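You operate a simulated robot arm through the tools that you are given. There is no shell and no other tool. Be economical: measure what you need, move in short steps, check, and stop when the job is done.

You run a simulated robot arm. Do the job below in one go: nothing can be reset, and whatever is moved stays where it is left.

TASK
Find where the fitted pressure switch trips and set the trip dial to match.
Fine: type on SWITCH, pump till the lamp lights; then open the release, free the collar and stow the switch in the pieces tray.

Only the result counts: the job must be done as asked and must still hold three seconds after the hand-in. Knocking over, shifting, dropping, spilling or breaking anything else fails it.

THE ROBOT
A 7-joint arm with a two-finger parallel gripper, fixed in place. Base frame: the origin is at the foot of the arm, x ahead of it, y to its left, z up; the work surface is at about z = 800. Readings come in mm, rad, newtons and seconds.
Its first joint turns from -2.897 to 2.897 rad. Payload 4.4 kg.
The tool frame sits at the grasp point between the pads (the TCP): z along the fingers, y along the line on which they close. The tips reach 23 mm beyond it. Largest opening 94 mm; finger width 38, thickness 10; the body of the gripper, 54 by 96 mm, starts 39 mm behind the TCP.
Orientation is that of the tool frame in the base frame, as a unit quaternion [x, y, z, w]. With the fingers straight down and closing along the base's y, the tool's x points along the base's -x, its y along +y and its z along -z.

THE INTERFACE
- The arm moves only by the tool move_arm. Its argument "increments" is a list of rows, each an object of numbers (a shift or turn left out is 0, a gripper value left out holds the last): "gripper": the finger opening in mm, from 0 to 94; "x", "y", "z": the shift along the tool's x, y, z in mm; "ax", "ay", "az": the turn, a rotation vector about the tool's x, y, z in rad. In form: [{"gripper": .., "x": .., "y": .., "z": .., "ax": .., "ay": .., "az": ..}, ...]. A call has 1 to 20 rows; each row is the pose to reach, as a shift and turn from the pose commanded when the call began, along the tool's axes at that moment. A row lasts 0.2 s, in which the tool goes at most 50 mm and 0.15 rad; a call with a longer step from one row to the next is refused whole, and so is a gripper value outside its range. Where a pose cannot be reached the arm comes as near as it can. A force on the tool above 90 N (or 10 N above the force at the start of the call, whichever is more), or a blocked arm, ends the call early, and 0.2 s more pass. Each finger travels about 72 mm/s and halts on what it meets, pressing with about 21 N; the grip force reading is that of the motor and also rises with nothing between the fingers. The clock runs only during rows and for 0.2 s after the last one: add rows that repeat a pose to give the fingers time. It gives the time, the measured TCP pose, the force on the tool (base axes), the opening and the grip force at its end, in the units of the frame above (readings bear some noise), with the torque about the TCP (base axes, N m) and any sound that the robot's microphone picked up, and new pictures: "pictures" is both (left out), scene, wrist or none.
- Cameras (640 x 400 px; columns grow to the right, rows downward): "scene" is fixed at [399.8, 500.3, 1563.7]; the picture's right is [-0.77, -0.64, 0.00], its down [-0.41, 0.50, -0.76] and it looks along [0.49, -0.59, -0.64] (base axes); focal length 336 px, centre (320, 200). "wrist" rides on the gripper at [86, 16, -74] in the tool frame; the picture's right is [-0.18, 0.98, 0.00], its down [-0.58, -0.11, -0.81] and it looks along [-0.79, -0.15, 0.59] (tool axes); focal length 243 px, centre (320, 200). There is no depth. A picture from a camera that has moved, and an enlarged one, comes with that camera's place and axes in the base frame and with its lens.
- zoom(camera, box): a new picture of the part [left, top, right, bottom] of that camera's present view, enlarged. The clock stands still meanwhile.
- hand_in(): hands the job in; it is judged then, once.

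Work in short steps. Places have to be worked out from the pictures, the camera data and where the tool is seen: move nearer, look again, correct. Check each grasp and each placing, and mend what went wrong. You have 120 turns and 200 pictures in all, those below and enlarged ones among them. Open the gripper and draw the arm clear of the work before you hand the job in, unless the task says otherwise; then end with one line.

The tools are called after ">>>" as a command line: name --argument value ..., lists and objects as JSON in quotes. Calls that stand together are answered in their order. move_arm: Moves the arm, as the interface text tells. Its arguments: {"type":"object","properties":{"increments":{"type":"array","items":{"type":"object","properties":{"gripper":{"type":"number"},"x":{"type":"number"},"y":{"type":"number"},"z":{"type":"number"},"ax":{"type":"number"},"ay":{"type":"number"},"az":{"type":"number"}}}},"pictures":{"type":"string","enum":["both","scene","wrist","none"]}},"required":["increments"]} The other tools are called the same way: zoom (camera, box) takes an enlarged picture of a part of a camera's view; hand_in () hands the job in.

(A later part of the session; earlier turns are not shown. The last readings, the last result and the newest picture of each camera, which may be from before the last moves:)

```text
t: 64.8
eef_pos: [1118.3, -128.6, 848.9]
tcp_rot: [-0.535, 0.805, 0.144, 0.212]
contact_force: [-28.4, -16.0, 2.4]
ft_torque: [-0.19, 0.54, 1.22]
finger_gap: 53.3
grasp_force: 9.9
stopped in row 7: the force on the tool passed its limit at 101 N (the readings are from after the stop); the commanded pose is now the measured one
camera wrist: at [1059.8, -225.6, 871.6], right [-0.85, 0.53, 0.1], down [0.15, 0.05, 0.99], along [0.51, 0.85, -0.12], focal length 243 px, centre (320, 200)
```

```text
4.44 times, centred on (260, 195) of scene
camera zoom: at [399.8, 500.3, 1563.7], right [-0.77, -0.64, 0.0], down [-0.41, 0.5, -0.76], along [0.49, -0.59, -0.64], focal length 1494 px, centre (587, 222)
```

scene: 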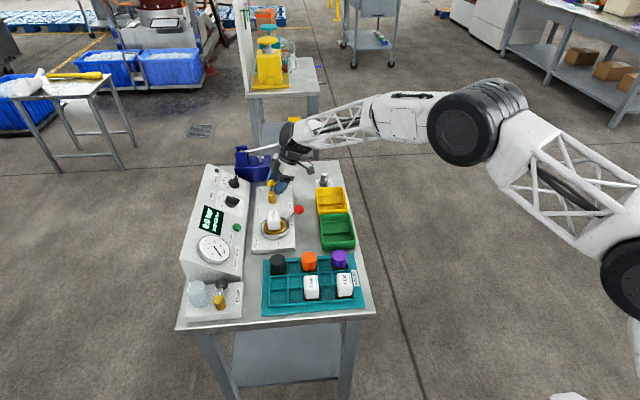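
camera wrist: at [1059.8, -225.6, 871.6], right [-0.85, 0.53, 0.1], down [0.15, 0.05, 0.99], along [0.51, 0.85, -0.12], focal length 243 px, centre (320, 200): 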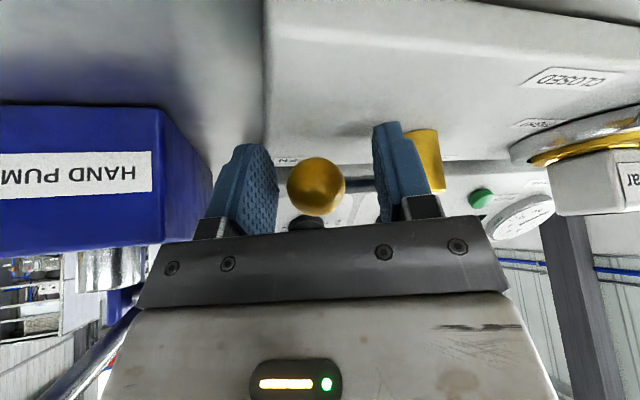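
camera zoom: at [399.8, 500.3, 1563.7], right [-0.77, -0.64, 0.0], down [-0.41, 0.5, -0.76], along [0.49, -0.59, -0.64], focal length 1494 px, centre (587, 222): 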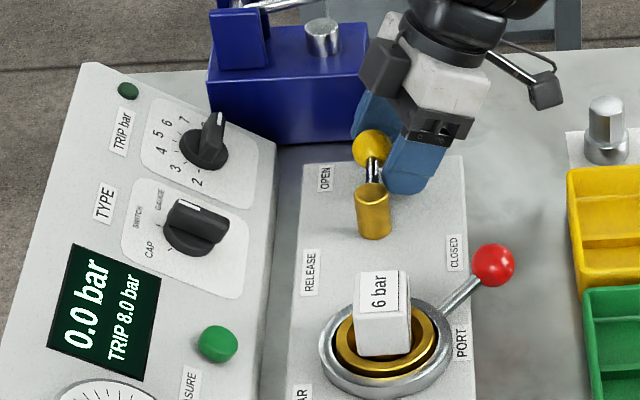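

0.0 bar, and the lever now points along OPEN. I'll back out away from the rod, then up.

>>> move_arm --increments '[{"x": 8, "y": 1}, {"x": 16, "y": 1}, {"x": 20, "y": 1, "z": -25}, {"x": 25, "y": 1, "z": -60}, {"x": 30, "y": 1, "z": -100}, {"x": 30, "y": 1, "z": -120}, {"x": 30, "y": 1, "z": -120}]' --pictures "both"

>>> zoom --camera "scene" --box '[190, 150, 330, 240]'

```text
t: 66.4
eef_pos: [1084.7, -206.4, 939.1]
tcp_rot: [-0.536, 0.804, 0.144, 0.213]
contact_force: [-0.2, -0.6, -0.4]
ft_torque: [0.03, 0.0, -0.02]
finger_gap: 43.9
grasp_force: 0.2
camera wrist: at [1027.3, -304.0, 961.4], right [-0.85, 0.52, 0.1], down [0.14, 0.05, 0.99], along [0.51, 0.85, -0.12], focal length 243 px, centre (320, 200)
```

scene: 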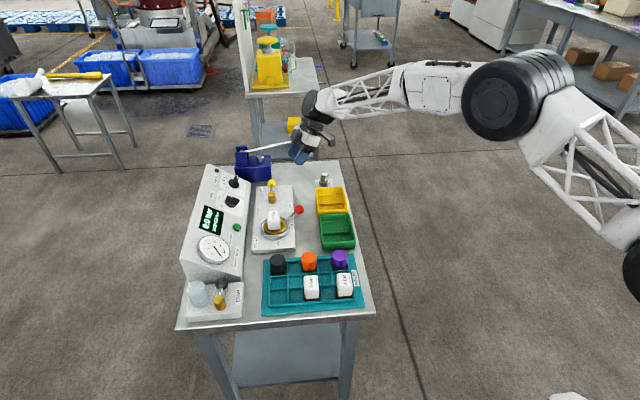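
wrist: 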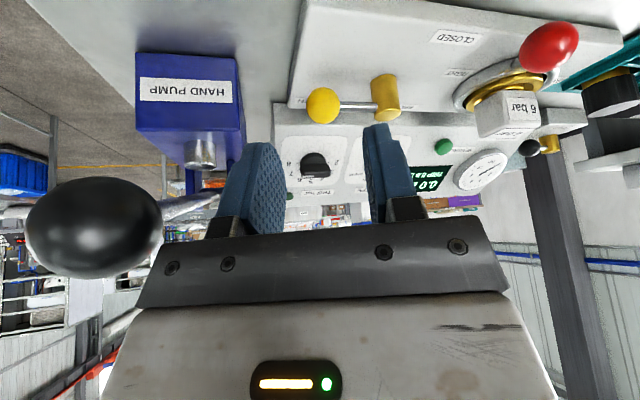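

```text
4.44 times, centred on (260, 195) of scene
camera zoom: at [399.8, 500.3, 1563.7], right [-0.77, -0.64, 0.0], down [-0.41, 0.5, -0.76], along [0.49, -0.59, -0.64], focal length 1494 px, centre (587, 222)
```

zoom: 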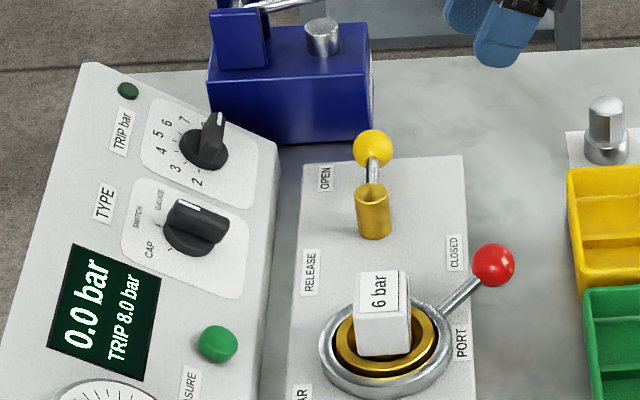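

The release is open and lies clear. Next is the collar: red ball near (964, -74, 849), pivot near (981, 20). I'll go above it and bring the tool vertical.

>>> move_arm --increments '[{"x": -8, "y": 20, "z": 5, "ay": 0.066, "gripper": 60}, {"x": -16, "y": 41, "z": 10, "ay": 0.131}, {"x": -25, "y": 61, "z": 14, "ay": 0.197}, {"x": -33, "y": 81, "z": 19, "ay": 0.262}, {"x": -41, "y": 101, "z": 24, "ay": 0.328}, {"x": -49, "y": 122, "z": 28, "ay": 0.393}, {"x": -57, "y": 142, "z": 33, "ay": 0.459}, {"x": -66, "y": 162, "z": 38, "ay": 0.524}, {"x": -66, "y": 162, "z": 38, "ay": 0.524}]' --pictures "none"

>>> move_arm --increments '[{"az": 0.13}, {"az": 0.26}, {"az": 0.39}, {"az": 0.39}]'

```text
t: 68.4
eef_pos: [964.2, -73.7, 939.3]
tcp_rot: [-0.555, 0.832, 0.001, -0.004]
contact_force: [0.2, 0.0, 1.0]
ft_torque: [-0.01, -0.03, 0.0]
finger_gap: 59.9
grasp_force: 0.0
```

```text
t: 69.4
eef_pos: [965.1, -73.3, 939.9]
tcp_rot: [-0.383, 0.924, -0.001, -0.003]
contact_force: [0.5, 0.0, 0.0]
ft_torque: [0.01, 0.01, 0.01]
finger_gap: 60.1
grasp_force: 0.1
camera wrist: at [892.8, -122.7, 1015.3], right [-0.56, 0.83, 0.0], down [0.49, 0.34, 0.8], along [0.66, 0.45, -0.6], focal length 243 px, centre (320, 200)
```

scene: 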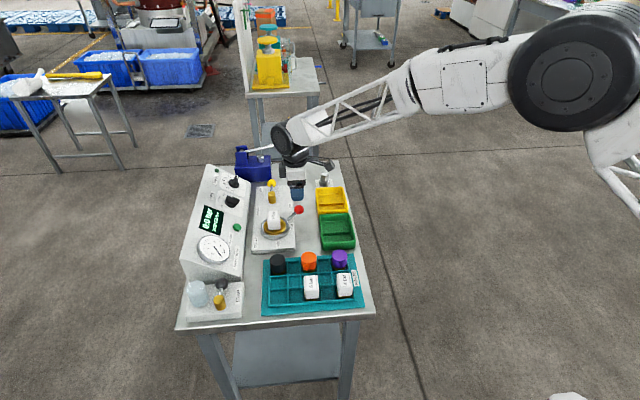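
wrist: 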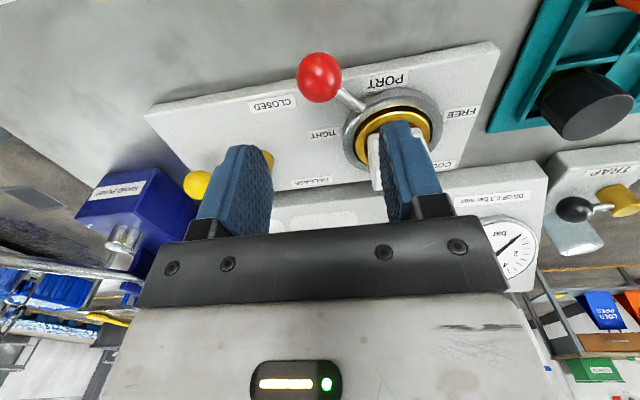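

The ball is centred. I'll descend around it with a loose opening.

>>> move_arm --increments '[{"z": 20}, {"z": 40}, {"z": 60}, {"z": 78}, {"z": 80, "gripper": 42}, {"z": 80, "gripper": 42}]' --pictures "both"

```text
t: 70.8
eef_pos: [964.5, -73.1, 858.7]
tcp_rot: [-0.384, 0.923, 0.0, -0.002]
contact_force: [-0.2, -0.6, 0.2]
ft_torque: [-0.02, 0.01, 0.03]
finger_gap: 41.9
grasp_force: 0.0
camera wrist: at [891.9, -123.1, 935.1], right [-0.57, 0.82, 0.0], down [0.49, 0.34, 0.8], along [0.66, 0.46, -0.6], focal length 243 px, centre (320, 200)
```

scene: 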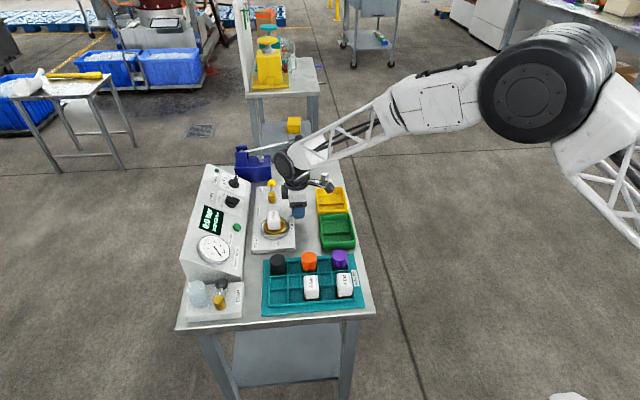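
wrist: 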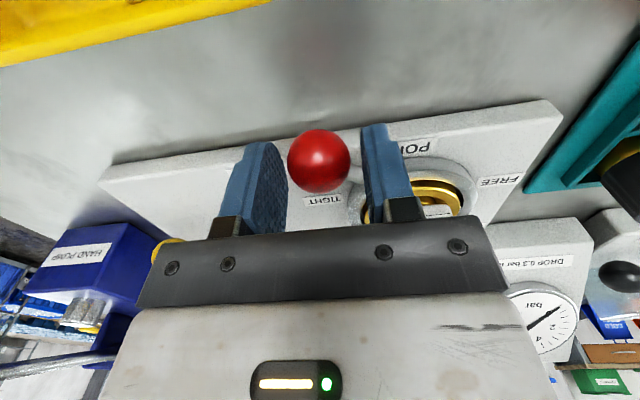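

The ball sits between the fingers. I'll sweep clockwise toward FREE along the arc.

>>> move_arm --increments '[{"x": 8, "y": 15, "az": 0.087}, {"x": 14.4, "y": 30.2, "az": 0.175}, {"x": 17, "y": 47, "az": 0.26}, {"x": 17.2, "y": 63.1, "az": 0.35}, {"x": 17.2, "y": 63.1, "az": 0.35}]' --pictures "both"

```text
t: 72.0
eef_pos: [909.0, -41.4, 861.4]
tcp_rot: [-0.216, 0.976, 0.0, -0.002]
contact_force: [1.2, -0.7, 0.1]
ft_torque: [-0.01, -0.02, 0.01]
finger_gap: 42.2
grasp_force: 0.3
camera wrist: at [822.9, -61.8, 936.1], right [-0.25, 0.97, 0.0], down [0.58, 0.15, 0.8], along [0.78, 0.2, -0.6], focal length 243 px, centre (320, 200)
```

scene: 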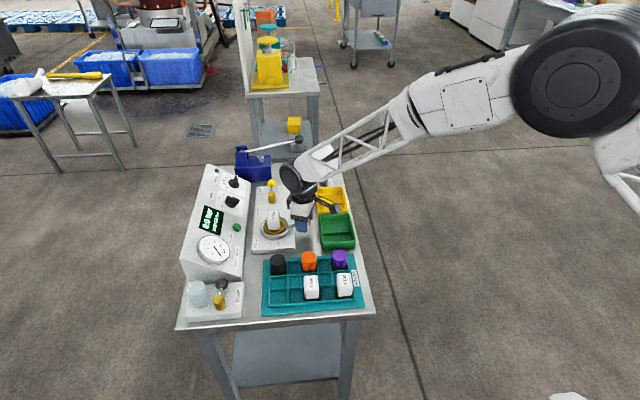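
wrist: 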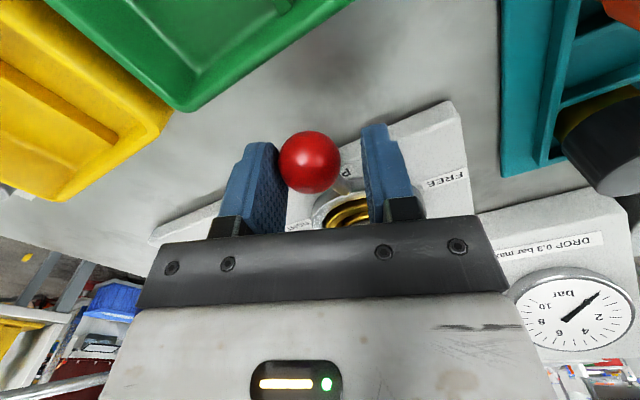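

Moving smoothly with little force. Continuing to the FREE end.

>>> move_arm --increments '[{"x": 2, "y": 16, "az": 0.087}, {"x": 2.9, "y": 32.8, "az": 0.175}, {"x": 0, "y": 49, "az": 0.26}, {"x": -5.7, "y": 64.7, "az": 0.35}, {"x": -13.9, "y": 79, "az": 0.44}, {"x": -13.9, "y": 79, "az": 0.44}]' --pictures "both"

>>> zoom --camera "scene" --box '[240, 190, 350, 270]'

```text
t: 73.4
eef_pos: [886.9, 34.8, 860.4]
tcp_rot: [0.003, 1.0, -0.001, -0.001]
contact_force: [22.2, -65.9, 1.3]
ft_torque: [-0.98, -0.5, 1.25]
finger_gap: 94.1
grasp_force: 21.0
camera wrist: at [801.5, 51.7, 936.0], right [0.19, 0.98, 0.0], down [0.58, -0.11, 0.8], along [0.79, -0.15, -0.59], focal length 243 px, centre (320, 200)
```

scene: 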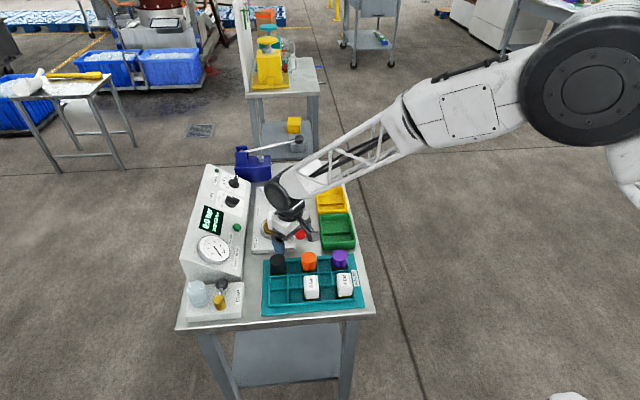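
wrist: 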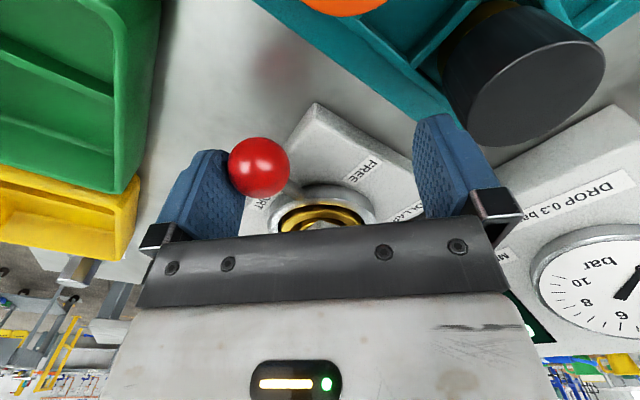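

```text
5.00 times, centred on (295, 230) of scene
camera zoom: at [399.8, 500.3, 1563.7], right [-0.77, -0.64, 0.0], down [-0.41, 0.5, -0.76], along [0.49, -0.59, -0.64], focal length 1681 px, centre (445, 50)
```

zoom: 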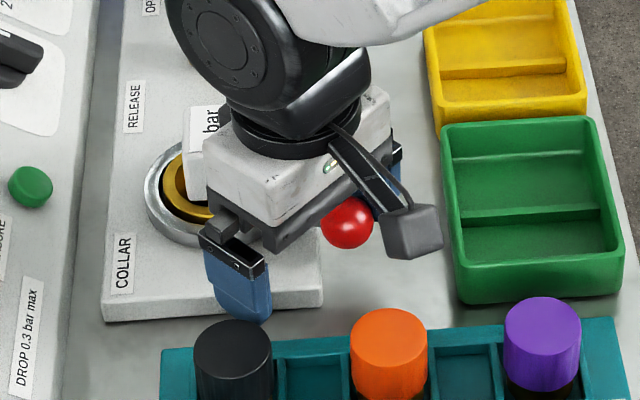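

The lever reached its stop at FREE. I'll relieve the pressure and lift straight up.

>>> move_arm --increments '[{"y": -8, "gripper": 94}, {"y": -14}, {"y": -14, "z": -20}, {"y": -14, "z": -60}, {"y": -14, "z": -100}, {"y": -14, "z": -130}, {"y": -14, "z": -130}]' --pictures "both"

>>> zoom --camera "wrist" --box '[220, 20, 480, 182]'

```text
t: 75.0
eef_pos: [889.6, 22.4, 990.8]
tcp_rot: [0.001, 1.0, -0.001, -0.002]
contact_force: [0.1, 0.2, 0.2]
ft_torque: [0.0, -0.01, -0.02]
finger_gap: 94.0
grasp_force: 0.0
camera wrist: at [802.9, 37.7, 1066.1], right [0.19, 0.98, 0.0], down [0.59, -0.11, 0.8], along [0.79, -0.15, -0.6], focal length 243 px, centre (320, 200)
```

scene: 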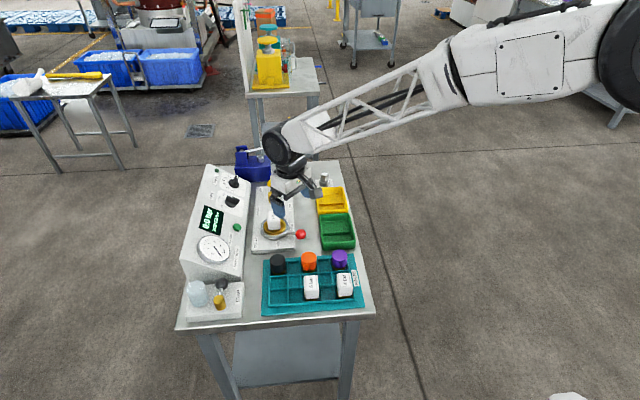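
wrist: 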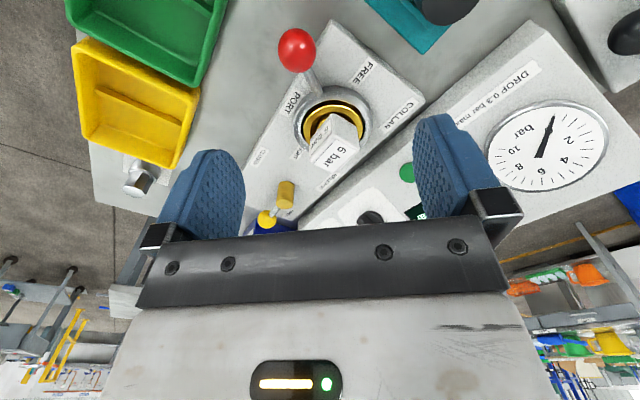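

```text
2.46 times, centred on (350, 101) of wrist
camera zoom: at [802.9, 37.7, 1066.1], right [0.19, 0.98, 0.0], down [0.59, -0.11, 0.8], along [0.79, -0.15, -0.6], focal length 597 px, centre (246, 444)
```

zoom: 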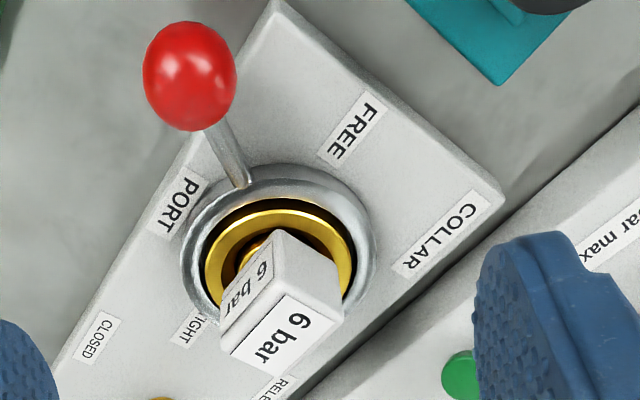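

The collar is at FREE, mirrored from its TIGHT position. The switch cube is near (980, 20) with its top at about z 881. I'll go above it with the tool aligned to the bench.

>>> move_arm --increments '[{"x": -13, "z": 0, "az": -0.12}, {"x": -26, "z": 0, "az": -0.24}, {"x": -39, "z": 5, "az": -0.36}, {"x": -52, "z": 12, "az": -0.48}, {"x": -65, "z": 20, "az": -0.6}, {"x": -78, "y": -2, "z": 30, "az": -0.72}, {"x": -90, "y": -2, "z": 40, "az": -0.785}, {"x": -90, "y": -2, "z": 40, "az": -0.785}]' --pictures "wrist"

>>> zoom --camera "wrist" --box '[220, 20, 420, 145]'

```text
t: 76.8
eef_pos: [978.4, 19.7, 948.7]
tcp_rot: [-0.381, 0.925, 0.0, -0.003]
contact_force: [-0.1, 0.2, 0.3]
ft_torque: [-0.02, -0.03, 0.02]
finger_gap: 94.0
grasp_force: 0.0
camera wrist: at [906.6, -28.9, 1024.8], right [-0.56, 0.83, 0.0], down [0.49, 0.33, 0.8], along [0.66, 0.45, -0.6], focal length 243 px, centre (320, 200)
```

wrist: 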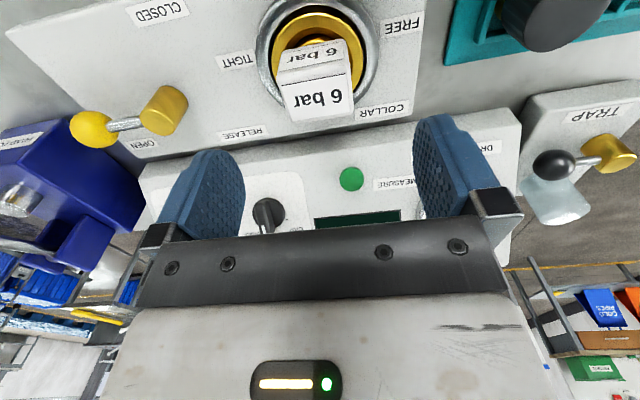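

```text
3.20 times, centred on (320, 82) of wrist
camera zoom: at [906.6, -28.9, 1024.8], right [-0.56, 0.83, 0.0], down [0.49, 0.33, 0.8], along [0.66, 0.45, -0.6], focal length 776 px, centre (320, 576)
```

zoom: 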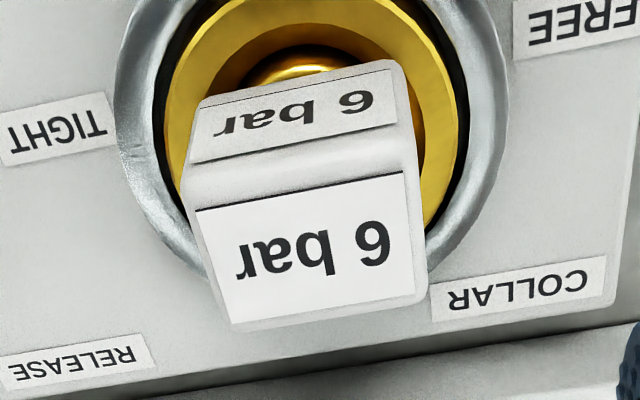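

The cube top is about 71 mm below the TCP and centred. I'll descend so the tips stop just above the nut, then grip.

>>> move_arm --increments '[{"y": -1, "z": 20}, {"y": -1, "z": 40}, {"y": -1, "z": 60}, {"y": -1, "z": 74}, {"y": -1, "z": 76}, {"y": -1, "z": 76, "gripper": 65}, {"y": -1, "z": 76, "gripper": 40}, {"y": -1, "z": 76, "gripper": 25}, {"y": -1, "z": 76, "gripper": 25}]' --pictures "wrist"

```text
t: 78.8
eef_pos: [979.3, 19.6, 874.0]
tcp_rot: [-0.381, 0.925, -0.001, -0.002]
contact_force: [0.1, 0.1, 0.3]
ft_torque: [-0.04, -0.05, 0.03]
finger_gap: 45.9
grasp_force: 21.2
camera wrist: at [906.1, -29.7, 948.9], right [-0.56, 0.83, 0.0], down [0.49, 0.33, 0.8], along [0.66, 0.45, -0.6], focal length 243 px, centre (320, 200)
```

wrist: 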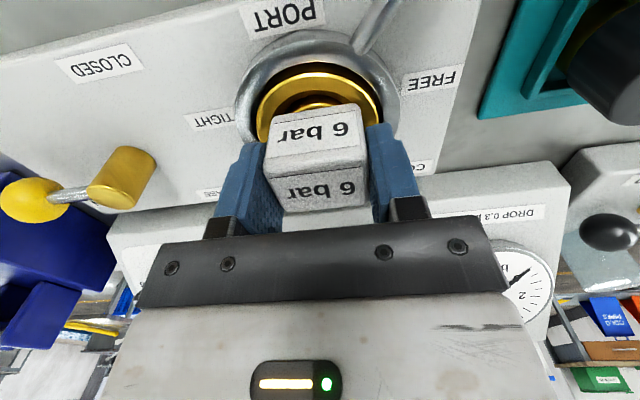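

Gripped at 45.9 mm. Lifting straight up slowly.

>>> move_arm --increments '[{"z": -5}, {"z": -15}, {"z": -30}, {"z": -55}, {"z": -85}, {"z": -120}, {"z": -120}]' --pictures "both"

>>> zoom --camera "scene" --box '[245, 240, 375, 325]'

```text
t: 80.4
eef_pos: [977.2, 18.9, 994.3]
tcp_rot: [-0.381, 0.924, -0.001, -0.002]
contact_force: [-0.9, 0.8, -0.6]
ft_torque: [0.01, 0.0, -0.01]
finger_gap: 24.9
grasp_force: 0.0
camera wrist: at [905.9, -29.9, 1069.7], right [-0.56, 0.83, 0.0], down [0.49, 0.33, 0.8], along [0.66, 0.45, -0.6], focal length 243 px, centre (320, 200)
```

scene: 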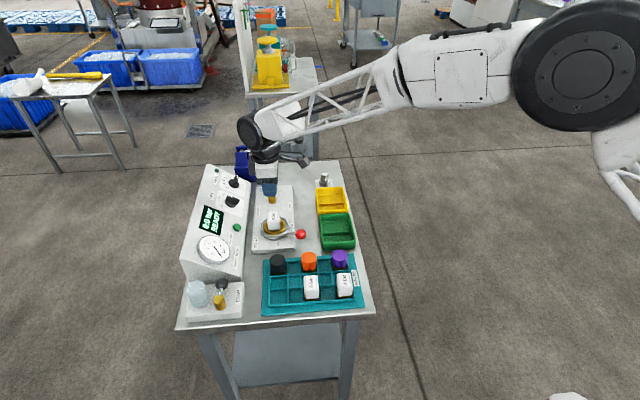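
wrist: 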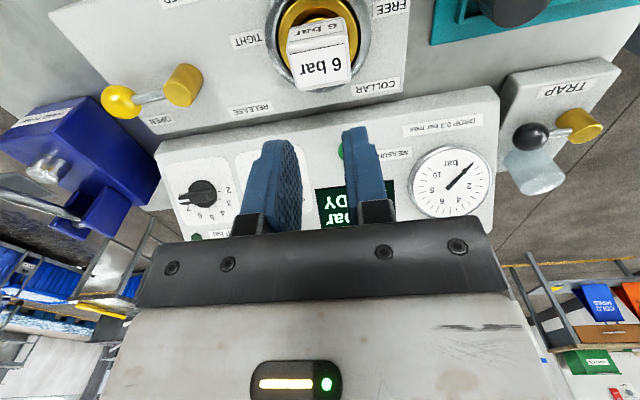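

```text
4.71 times, centred on (310, 282) of scene
camera zoom: at [399.8, 500.3, 1563.7], right [-0.77, -0.64, 0.0], down [-0.41, 0.5, -0.76], along [0.49, -0.59, -0.64], focal length 1582 px, centre (367, -188)
```

zoom: 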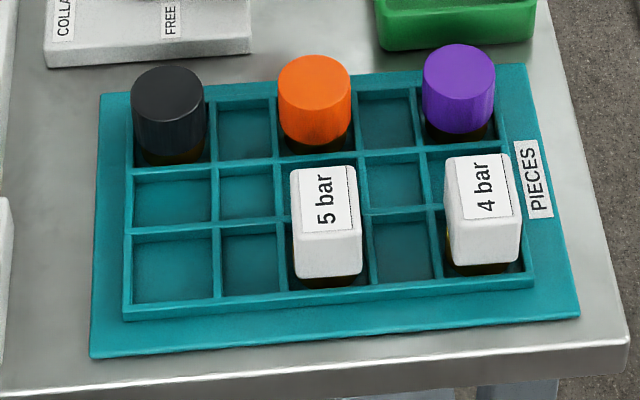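

The switch stayed in the port because my grip slipped; it was only 21 N. I'll check the collar ring, then regrip deeper and firmer.

>>> zoom --camera "scene" --box '[245, 200, 315, 255]'

>>> zoom --camera "wrist" --box '[230, 0, 430, 110]'

```text
7.27 times, centred on (280, 228) of scene
camera zoom: at [399.8, 500.3, 1563.7], right [-0.77, -0.64, 0.0], down [-0.41, 0.5, -0.76], along [0.49, -0.59, -0.64], focal length 2445 px, centre (611, 0)
```

zoom: 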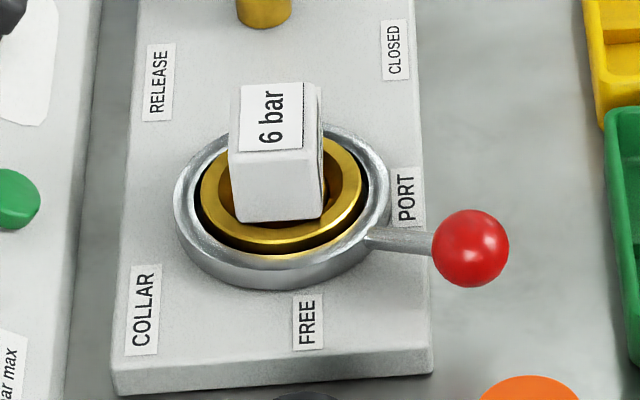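

```text
3.20 times, centred on (330, 55) of wrist
camera zoom: at [905.9, -29.9, 1069.7], right [-0.56, 0.83, 0.0], down [0.49, 0.33, 0.8], along [0.66, 0.45, -0.6], focal length 776 px, centre (288, 664)
```

zoom: 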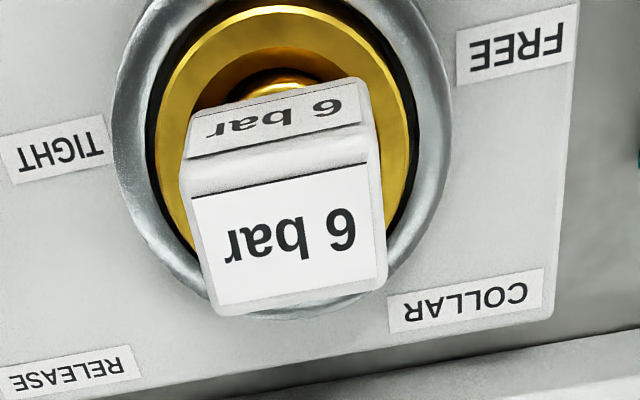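

The lever swung about 70° and met firm resistance, but I want to be sure it's the stop. I'll push the ball once more with closed fingers and watch the force.

>>> move_arm --increments '[{"x": 17, "y": 3, "z": 0, "az": 0.13, "gripper": 0}, {"x": 34, "y": 7, "az": 0.26}, {"x": 52, "y": 10, "az": 0.39}, {"x": 69, "y": 13, "az": 0.52}, {"x": 87, "y": 17, "az": 0.65}, {"x": 105, "y": 20, "az": 0.785}, {"x": 105, "y": 20, "z": 45, "az": 0.785}, {"x": 105, "y": 20, "z": 85, "az": 0.785}, {"x": 105, "y": 20, "z": 100, "az": 0.785}, {"x": 105, "y": 20, "z": 100, "az": 0.785}]' --pictures "both"

```text
t: 82.6
eef_pos: [889.2, -42.3, 895.5]
tcp_rot: [0.002, 1.0, -0.001, -0.003]
contact_force: [-0.3, 0.6, -1.1]
ft_torque: [0.01, 0.02, 0.01]
finger_gap: 0.0
grasp_force: 21.0
camera wrist: at [802.2, -24.7, 970.6], right [0.19, 0.98, 0.0], down [0.59, -0.11, 0.8], along [0.79, -0.15, -0.6], focal length 243 px, centre (320, 200)
```

scene: 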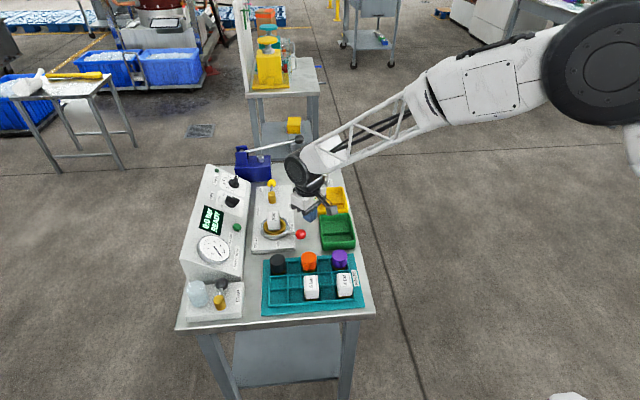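
wrist: 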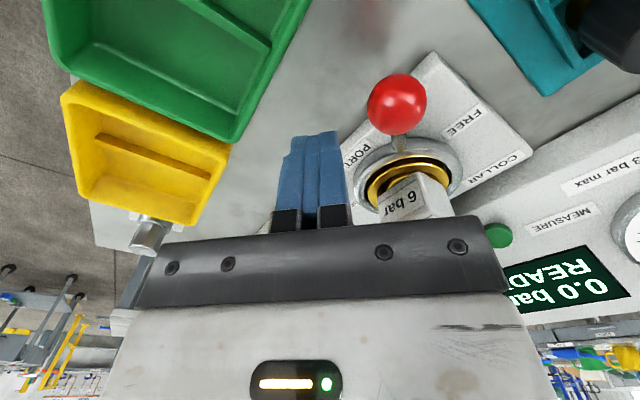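

Clear on the trailing side of the ball. Descend and push in +y.

>>> move_arm --increments '[{"z": 20}, {"z": 37}, {"z": 37, "y": 10}, {"z": 37, "y": 18}, {"z": 37, "y": 26}, {"z": 37, "y": 34}, {"z": 37, "y": 34}]' --pictures "both"

>>> zoom --camera "scene" --box '[245, 200, 315, 255]'

```text
t: 83.8
eef_pos: [889.3, -25.1, 856.6]
tcp_rot: [0.004, 1.0, -0.004, -0.002]
contact_force: [-1.7, -45.8, 4.3]
ft_torque: [-0.02, -0.01, 0.2]
finger_gap: 0.0
grasp_force: 21.0
stopped in row 6: the force on the tool passed its limit at 106 N (the readings are from after the stop); the commanded pose is now the measured one
camera wrist: at [803.4, -5.9, 932.6], right [0.19, 0.98, -0.01], down [0.58, -0.11, 0.8], along [0.79, -0.16, -0.59], focal length 243 px, centre (320, 200)
```

scene: 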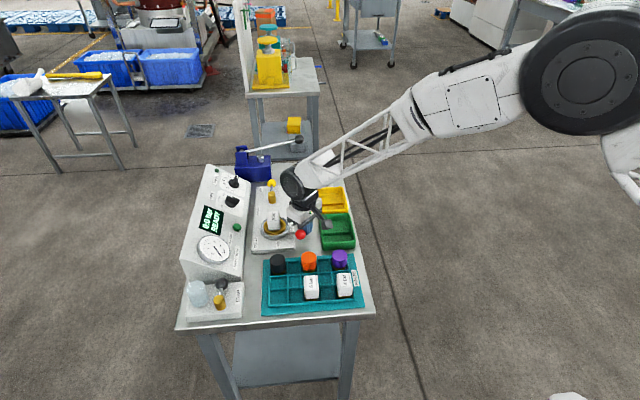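
wrist: 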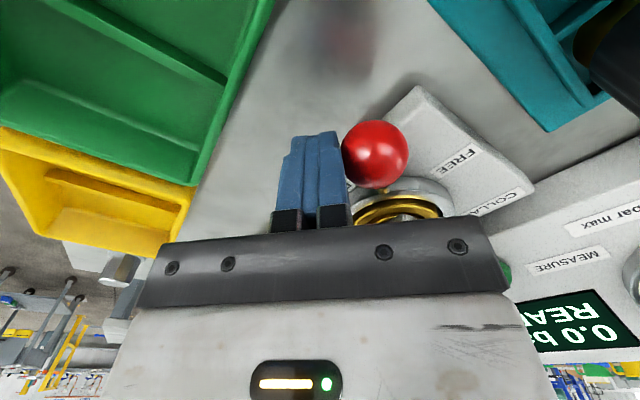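

```text
7.27 times, centred on (280, 228) of scene
camera zoom: at [399.8, 500.3, 1563.7], right [-0.77, -0.64, 0.0], down [-0.41, 0.5, -0.76], along [0.49, -0.59, -0.64], focal length 2445 px, centre (611, 0)
```

zoom: 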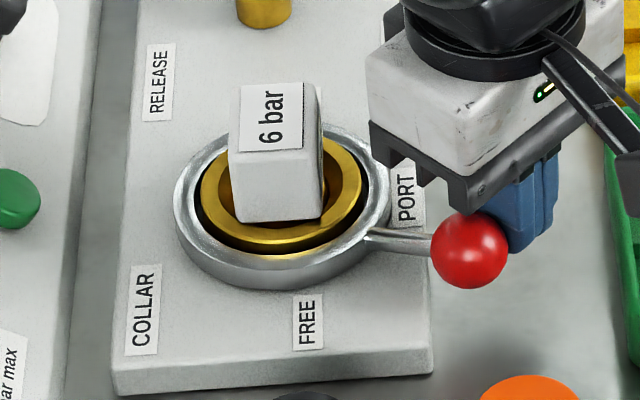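

Over 100 N doesn't move it, so this is the FREE stop. I'll back off and return above the switch for a stronger grip.

>>> move_arm --increments '[{"y": -8}, {"y": -10, "z": -40}, {"y": -10, "z": -85, "gripper": 94}, {"x": -12, "y": -3, "z": -100, "az": -0.13}, {"x": -28, "y": 6, "z": -100, "az": -0.26}, {"x": -44, "y": 16, "z": -100, "az": -0.39}, {"x": -60, "y": 26, "z": -100, "az": -0.52}, {"x": -76, "y": 36, "z": -100, "az": -0.65}, {"x": -90, "y": 44, "z": -100, "az": -0.785}, {"x": -90, "y": 44, "z": -100, "az": -0.785}]' --pictures "wrist"

>>> zoom --camera "wrist" --box '[220, 20, 420, 145]'

```text
t: 86.0
eef_pos: [981.3, 25.1, 957.4]
tcp_rot: [-0.38, 0.925, -0.002, -0.003]
contact_force: [0.1, 0.7, -0.9]
ft_torque: [-0.02, -0.02, 0.02]
finger_gap: 94.1
grasp_force: 0.1
camera wrist: at [908.8, -24.9, 1031.7], right [-0.56, 0.83, 0.0], down [0.49, 0.33, 0.8], along [0.66, 0.45, -0.6], focal length 243 px, centre (320, 200)
```

wrist: 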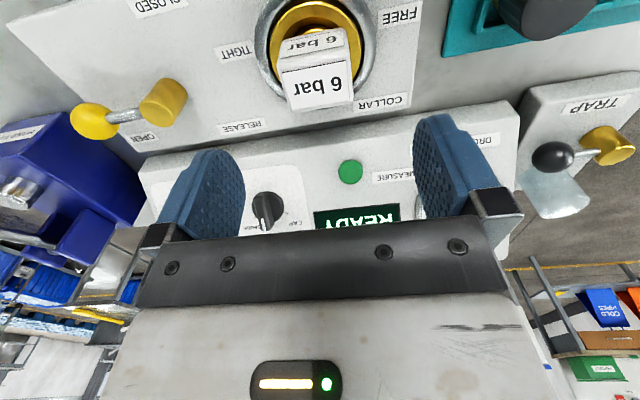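

```text
3.20 times, centred on (320, 82) of wrist
camera zoom: at [908.8, -24.9, 1031.7], right [-0.56, 0.83, 0.0], down [0.49, 0.33, 0.8], along [0.66, 0.45, -0.6], focal length 776 px, centre (320, 576)
```

zoom: 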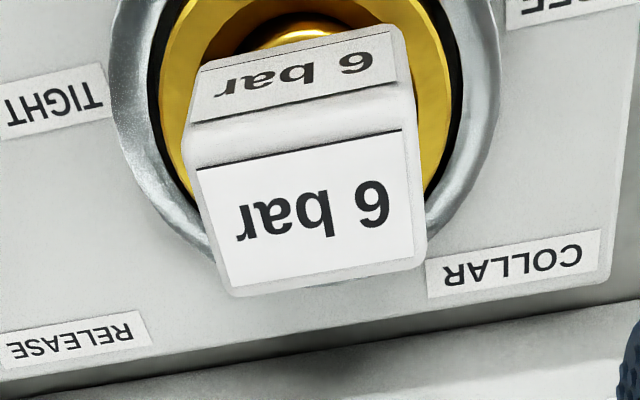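

I'll correct by 5 mm in x and -2 mm in y, descend a bit deeper than before, and close with the full-force command.

>>> move_arm --increments '[{"x": 5, "y": -2, "z": 25}, {"x": 5, "y": -2, "z": 50}, {"x": 5, "y": -2, "z": 72}, {"x": 5, "y": -2, "z": 84}, {"x": 5, "y": -2, "z": 89}, {"x": 5, "y": -2, "z": 89, "gripper": 65}, {"x": 5, "y": -2, "z": 89, "gripper": 30}, {"x": 5, "y": -2, "z": 89, "gripper": 0}, {"x": 5, "y": -2, "z": 89, "gripper": 0}, {"x": 5, "y": -2, "z": 89, "gripper": 0}, {"x": 5, "y": -2, "z": 89, "gripper": 0}]' --pictures "wrist"

```text
t: 88.5
eef_pos: [977.6, 17.5, 866.3]
tcp_rot: [-0.38, 0.925, -0.001, -0.003]
contact_force: [0.4, 0.2, -0.9]
ft_torque: [0.0, -0.03, 0.04]
finger_gap: 45.9
grasp_force: 20.9
camera wrist: at [905.5, -31.4, 942.2], right [-0.56, 0.83, 0.0], down [0.49, 0.33, 0.8], along [0.67, 0.45, -0.6], focal length 243 px, centre (320, 200)
```

wrist: 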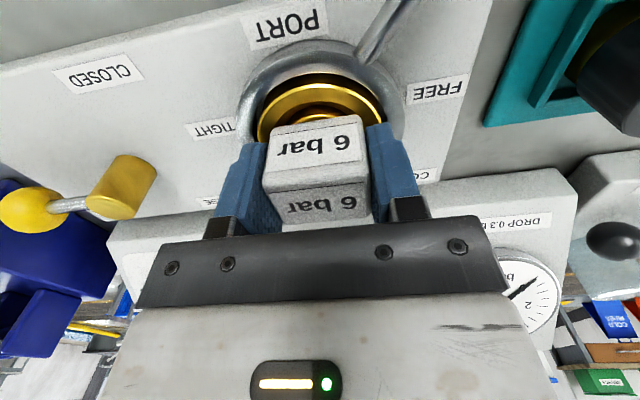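

Firm and centred. I'll lift a little at a time and watch the force.

>>> move_arm --increments '[{"z": -2}, {"z": -4}, {"z": -6}, {"z": -6}]' --pictures "wrist"

```text
t: 89.5
eef_pos: [977.8, 16.9, 872.6]
tcp_rot: [-0.38, 0.925, -0.001, -0.003]
contact_force: [1.6, -0.2, -2.0]
ft_torque: [0.02, -0.02, 0.01]
finger_gap: 45.9
grasp_force: 20.7
camera wrist: at [905.3, -31.0, 948.1], right [-0.56, 0.83, 0.0], down [0.49, 0.33, 0.8], along [0.67, 0.45, -0.6], focal length 243 px, centre (320, 200)
```

wrist: 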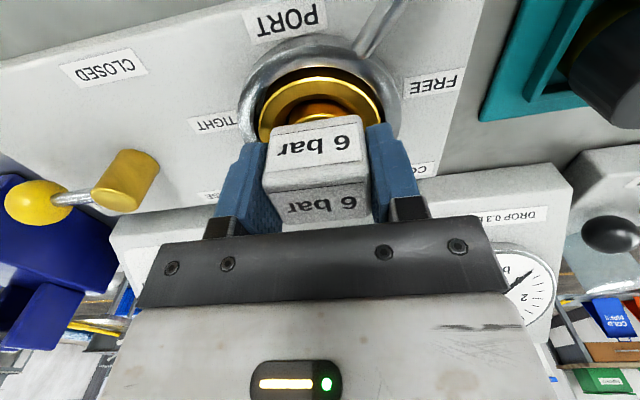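

The switch is rising with the gripper. I'll keep lifting slowly.

>>> move_arm --increments '[{"z": -3}, {"z": -6}, {"z": -9}, {"z": -12}, {"z": -15}, {"z": -18}, {"z": -22}, {"z": -26}, {"z": -30}, {"z": -30}]' --pictures "wrist"

```text
t: 91.7
eef_pos: [979.2, 17.9, 902.6]
tcp_rot: [-0.38, 0.925, -0.001, -0.003]
contact_force: [0.4, 0.0, -2.2]
ft_torque: [-0.01, 0.02, 0.0]
finger_gap: 45.9
grasp_force: 21.0
camera wrist: at [904.8, -30.1, 978.2], right [-0.56, 0.83, 0.0], down [0.5, 0.33, 0.8], along [0.67, 0.45, -0.6], focal length 243 px, centre (320, 200)
```

wrist: 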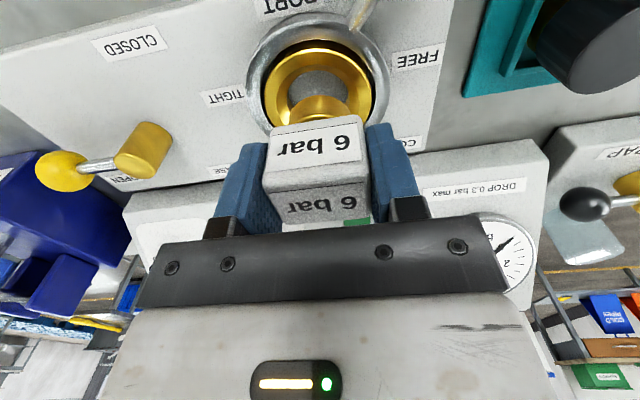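

The switch is out of the port. I'll raise it clear and carry it gently over the empty front-left tray cell, near (806, 180), in the row with the other switches.

>>> move_arm --increments '[{"z": -12}, {"z": -28}, {"z": -46}, {"z": -64}, {"z": -78}, {"z": -82}, {"x": 1, "y": 12, "z": -82}, {"x": 1, "y": 30, "z": -82}, {"x": 2, "y": 52, "z": -82}, {"x": 3, "y": 75, "z": -82}, {"x": 4, "y": 98, "z": -82}, {"x": 5, "y": 121, "z": -82}, {"x": 6, "y": 144, "z": -82}, {"x": 6, "y": 167, "z": -82}, {"x": 7, "y": 190, "z": -82}, {"x": 8, "y": 212, "z": -82}, {"x": 8, "y": 228, "z": -82}, {"x": 8, "y": 237, "z": -82}, {"x": 8, "y": 237, "z": -82}]' --pictures "both"

>>> zoom --camera "wrist" --box '[180, 0, 480, 187]'

```text
t: 95.7
eef_pos: [806.3, 181.2, 984.9]
tcp_rot: [-0.379, 0.925, 0.0, -0.003]
contact_force: [-0.7, -0.2, -1.3]
ft_torque: [0.01, -0.02, -0.01]
finger_gap: 45.9
grasp_force: 21.0
camera wrist: at [733.3, 133.0, 1060.7], right [-0.56, 0.83, 0.0], down [0.5, 0.33, 0.8], along [0.67, 0.45, -0.6], focal length 243 px, centre (320, 200)
```

scene: 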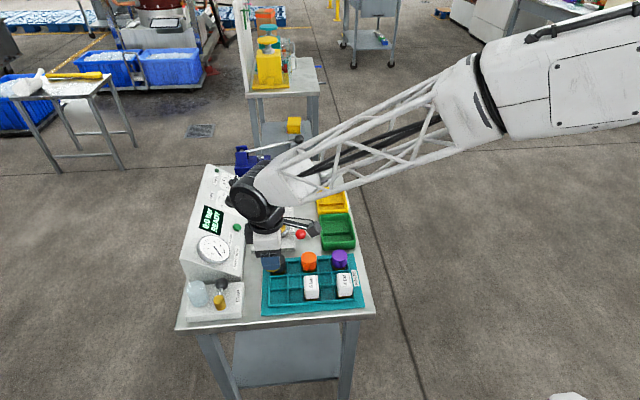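
wrist: 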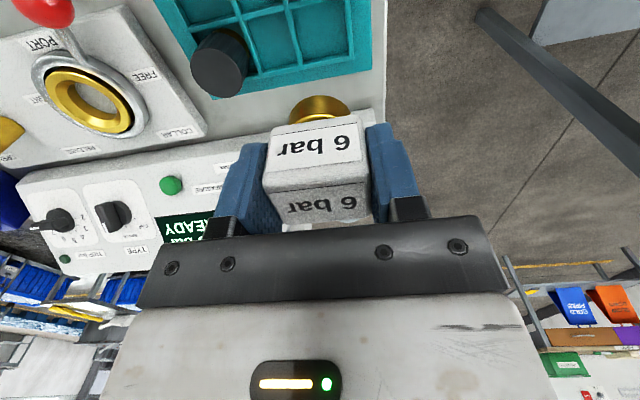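

```text
2.13 times, centred on (330, 94) of wrist
camera zoom: at [733.3, 133.0, 1060.7], right [-0.56, 0.83, 0.0], down [0.5, 0.33, 0.8], along [0.67, 0.45, -0.6], focal length 518 px, centre (299, 427)
```

zoom: 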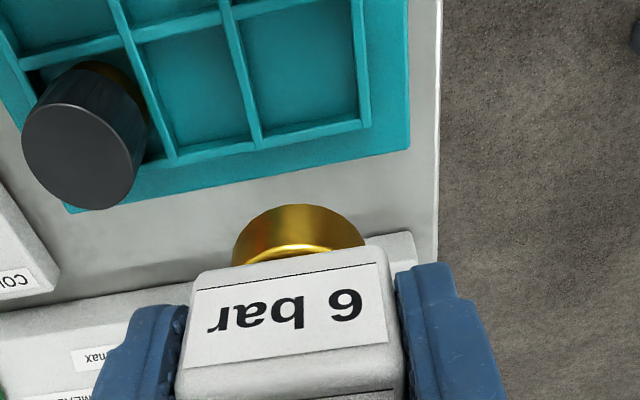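

The tool is almost exactly over the empty cell, which is about 42 mm square against a stem of about 38 mm. I'll come down to just above the ribs and recheck the centring.

>>> move_arm --increments '[{"x": 1, "y": 1, "z": 15}, {"x": 2, "y": 1.5, "z": 35}, {"x": 2, "y": 1.5, "z": 55}, {"x": 2, "y": 1.5, "z": 75}, {"x": 2, "y": 1.5, "z": 92}, {"x": 2, "y": 1.5, "z": 104}, {"x": 2, "y": 1.5, "z": 104}]' --pictures "both"

>>> zoom --camera "wrist" --box '[220, 20, 420, 145]'

>>> zoom --camera "scene" --box '[245, 240, 345, 315]'

```text
t: 97.2
eef_pos: [802.5, 181.2, 880.6]
tcp_rot: [-0.379, 0.925, -0.001, -0.003]
contact_force: [0.0, 0.4, -2.6]
ft_torque: [0.02, 0.01, 0.0]
finger_gap: 45.9
grasp_force: 21.5
camera wrist: at [729.2, 131.8, 956.9], right [-0.56, 0.83, 0.0], down [0.49, 0.33, 0.8], along [0.67, 0.45, -0.6], focal length 243 px, centre (320, 200)
```

scene: 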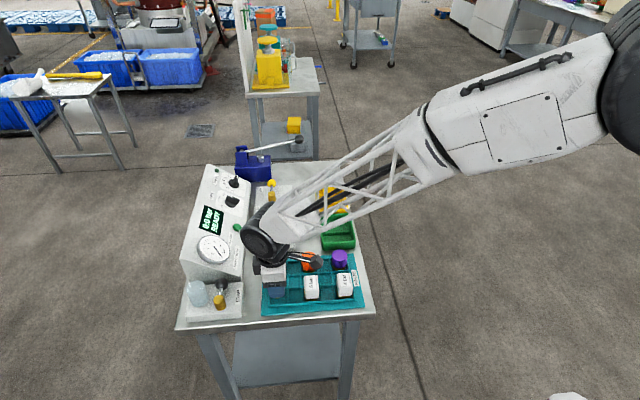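
wrist: 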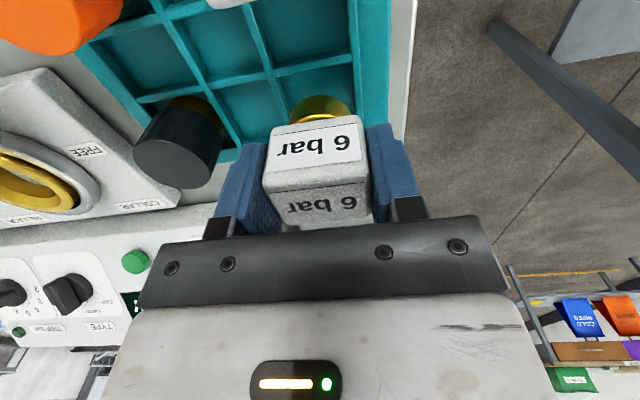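

```text
3.20 times, centred on (320, 82) of wrist
camera zoom: at [729.2, 131.8, 956.9], right [-0.56, 0.83, 0.0], down [0.49, 0.33, 0.8], along [0.67, 0.45, -0.6], focal length 776 px, centre (320, 576)
```

zoom: 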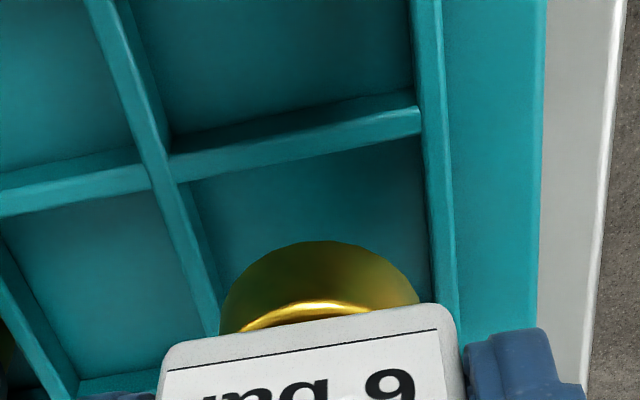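

```text
5.33 times, centred on (295, 278) of scene
camera zoom: at [399.8, 500.3, 1563.7], right [-0.77, -0.64, 0.0], down [-0.41, 0.5, -0.76], along [0.49, -0.59, -0.64], focal length 1793 px, centre (453, -213)
```

zoom: 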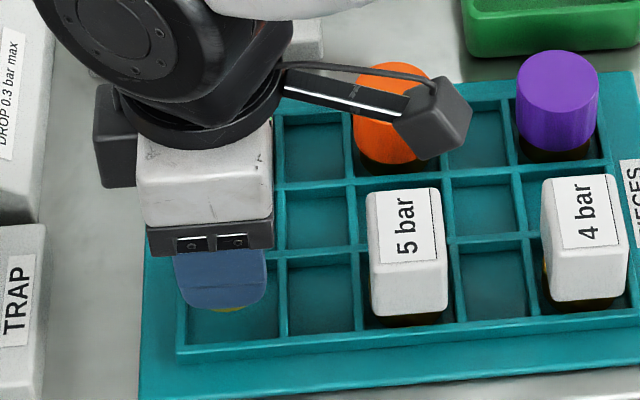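

Rib tops are about z 818. The stem is centred side to side but needs about 3 mm toward tool +x. I'll apply that and descend until the stem just enters.

>>> move_arm --increments '[{"x": 3}, {"x": 3, "z": 6}, {"x": 3, "z": 12}, {"x": 3, "z": 15}, {"x": 3, "z": 15}]' --pictures "wrist"

>>> zoom --camera "wrist" --box '[220, 30, 420, 155]'

```text
t: 98.5
eef_pos: [800.0, 177.4, 866.2]
tcp_rot: [-0.379, 0.925, -0.001, -0.003]
contact_force: [-0.1, -0.3, -1.3]
ft_torque: [-0.01, 0.0, 0.01]
finger_gap: 45.8
grasp_force: 21.6
camera wrist: at [727.8, 130.1, 942.4], right [-0.56, 0.83, 0.0], down [0.49, 0.33, 0.8], along [0.67, 0.45, -0.6], focal length 243 px, centre (320, 200)
```

wrist: 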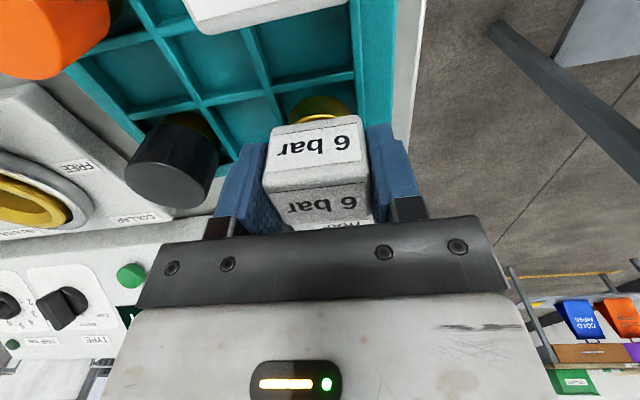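

```text
3.20 times, centred on (320, 92) of wrist
camera zoom: at [727.8, 130.1, 942.4], right [-0.56, 0.83, 0.0], down [0.49, 0.33, 0.8], along [0.67, 0.45, -0.6], focal length 776 px, centre (320, 544)
```

zoom: 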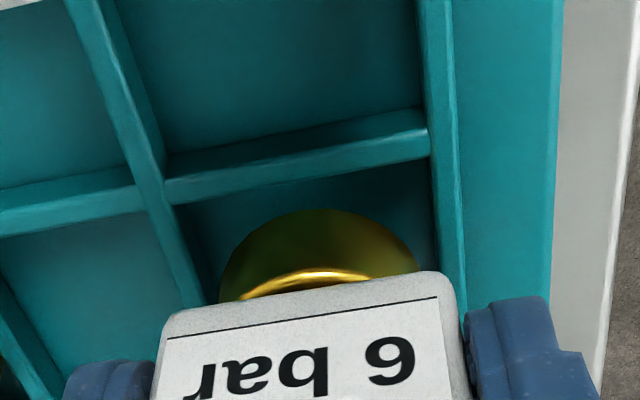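

Now clear on all sides. I'll lower slowly until it touches the cell floor.

>>> move_arm --increments '[{"z": 3}, {"z": 6}, {"z": 9}, {"z": 12}, {"z": 12}]' --pictures "wrist"

>>> zoom --camera "scene" --box '[245, 240, 345, 315]'

```text
t: 99.7
eef_pos: [801.1, 178.3, 855.2]
tcp_rot: [-0.38, 0.925, -0.002, -0.003]
contact_force: [-0.4, 0.2, -1.8]
ft_torque: [0.02, -0.03, 0.01]
finger_gap: 45.9
grasp_force: 20.8
camera wrist: at [728.0, 129.7, 930.3], right [-0.56, 0.83, 0.0], down [0.49, 0.33, 0.8], along [0.67, 0.45, -0.6], focal length 243 px, centre (320, 200)
```

wrist: 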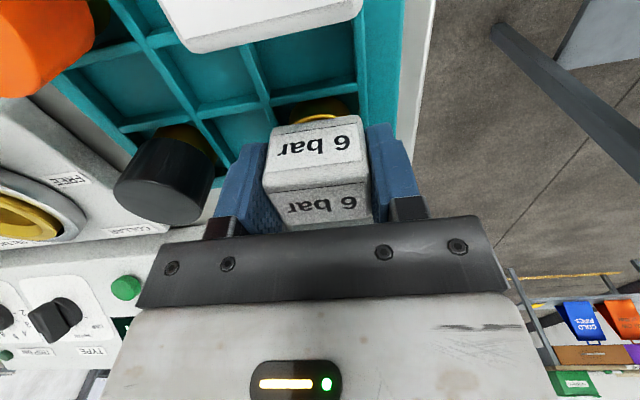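

```text
5.33 times, centred on (295, 278) of scene
camera zoom: at [399.8, 500.3, 1563.7], right [-0.77, -0.64, 0.0], down [-0.41, 0.5, -0.76], along [0.49, -0.59, -0.64], focal length 1793 px, centre (453, -213)
```

zoom: 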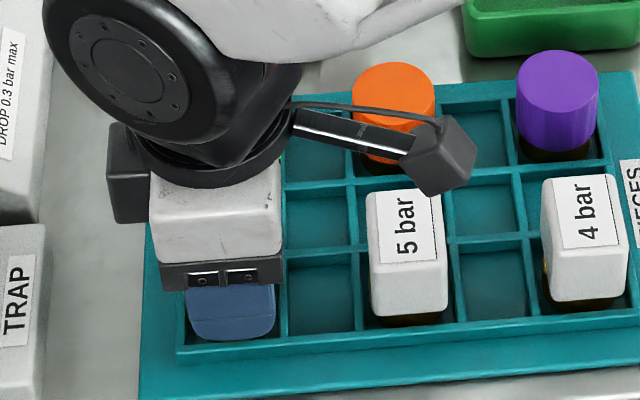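

>>> move_arm --increments '[{"z": 1.5}, {"z": 3}, {"z": 4.5}, {"z": 6}, {"z": 6}]' --pictures "wrist"

```text
t: 100.8
eef_pos: [800.6, 177.2, 849.8]
tcp_rot: [-0.379, 0.925, -0.001, -0.002]
contact_force: [5.4, 2.3, 15.3]
ft_torque: [0.13, -0.27, 0.01]
finger_gap: 46.0
grasp_force: 21.2
camera wrist: at [728.6, 129.9, 924.8], right [-0.56, 0.83, 0.0], down [0.49, 0.33, 0.8], along [0.67, 0.45, -0.6], focal length 243 px, centre (320, 200)
```

wrist: 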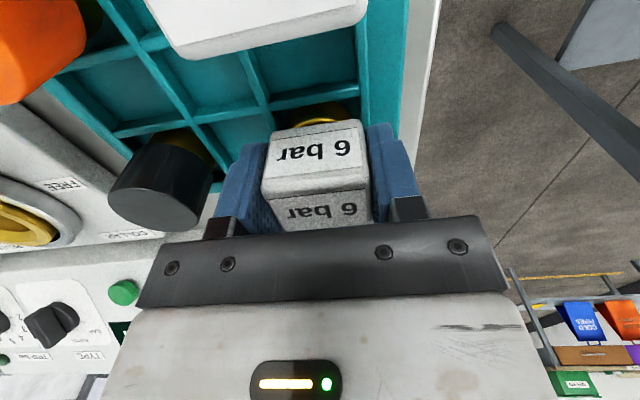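

The stem touched the floor at z 850, as expected. I'll release by opening modestly, then raise.

>>> move_arm --increments '[{"z": -0.5, "gripper": 50}, {"z": -0.5, "gripper": 56}, {"z": -0.5, "gripper": 62}, {"z": -0.5, "gripper": 62}]' --pictures "wrist"

```text
t: 101.8
eef_pos: [800.6, 178.0, 849.0]
tcp_rot: [-0.379, 0.925, -0.002, -0.004]
contact_force: [0.3, 0.0, -0.4]
ft_torque: [0.03, 0.02, 0.03]
finger_gap: 62.2
grasp_force: 0.2
camera wrist: at [728.1, 129.6, 924.6], right [-0.56, 0.83, 0.0], down [0.49, 0.33, 0.8], along [0.67, 0.45, -0.6], focal length 243 px, centre (320, 200)
```

wrist: 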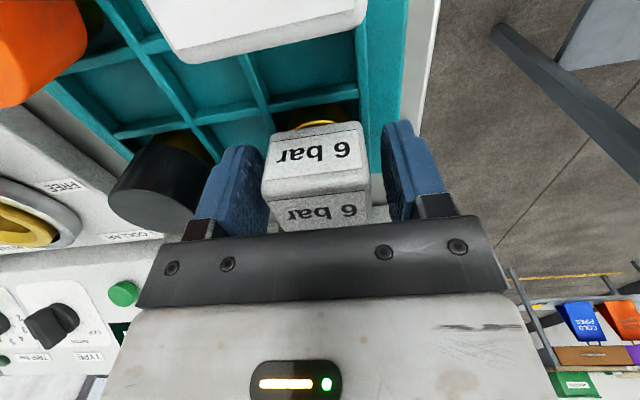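

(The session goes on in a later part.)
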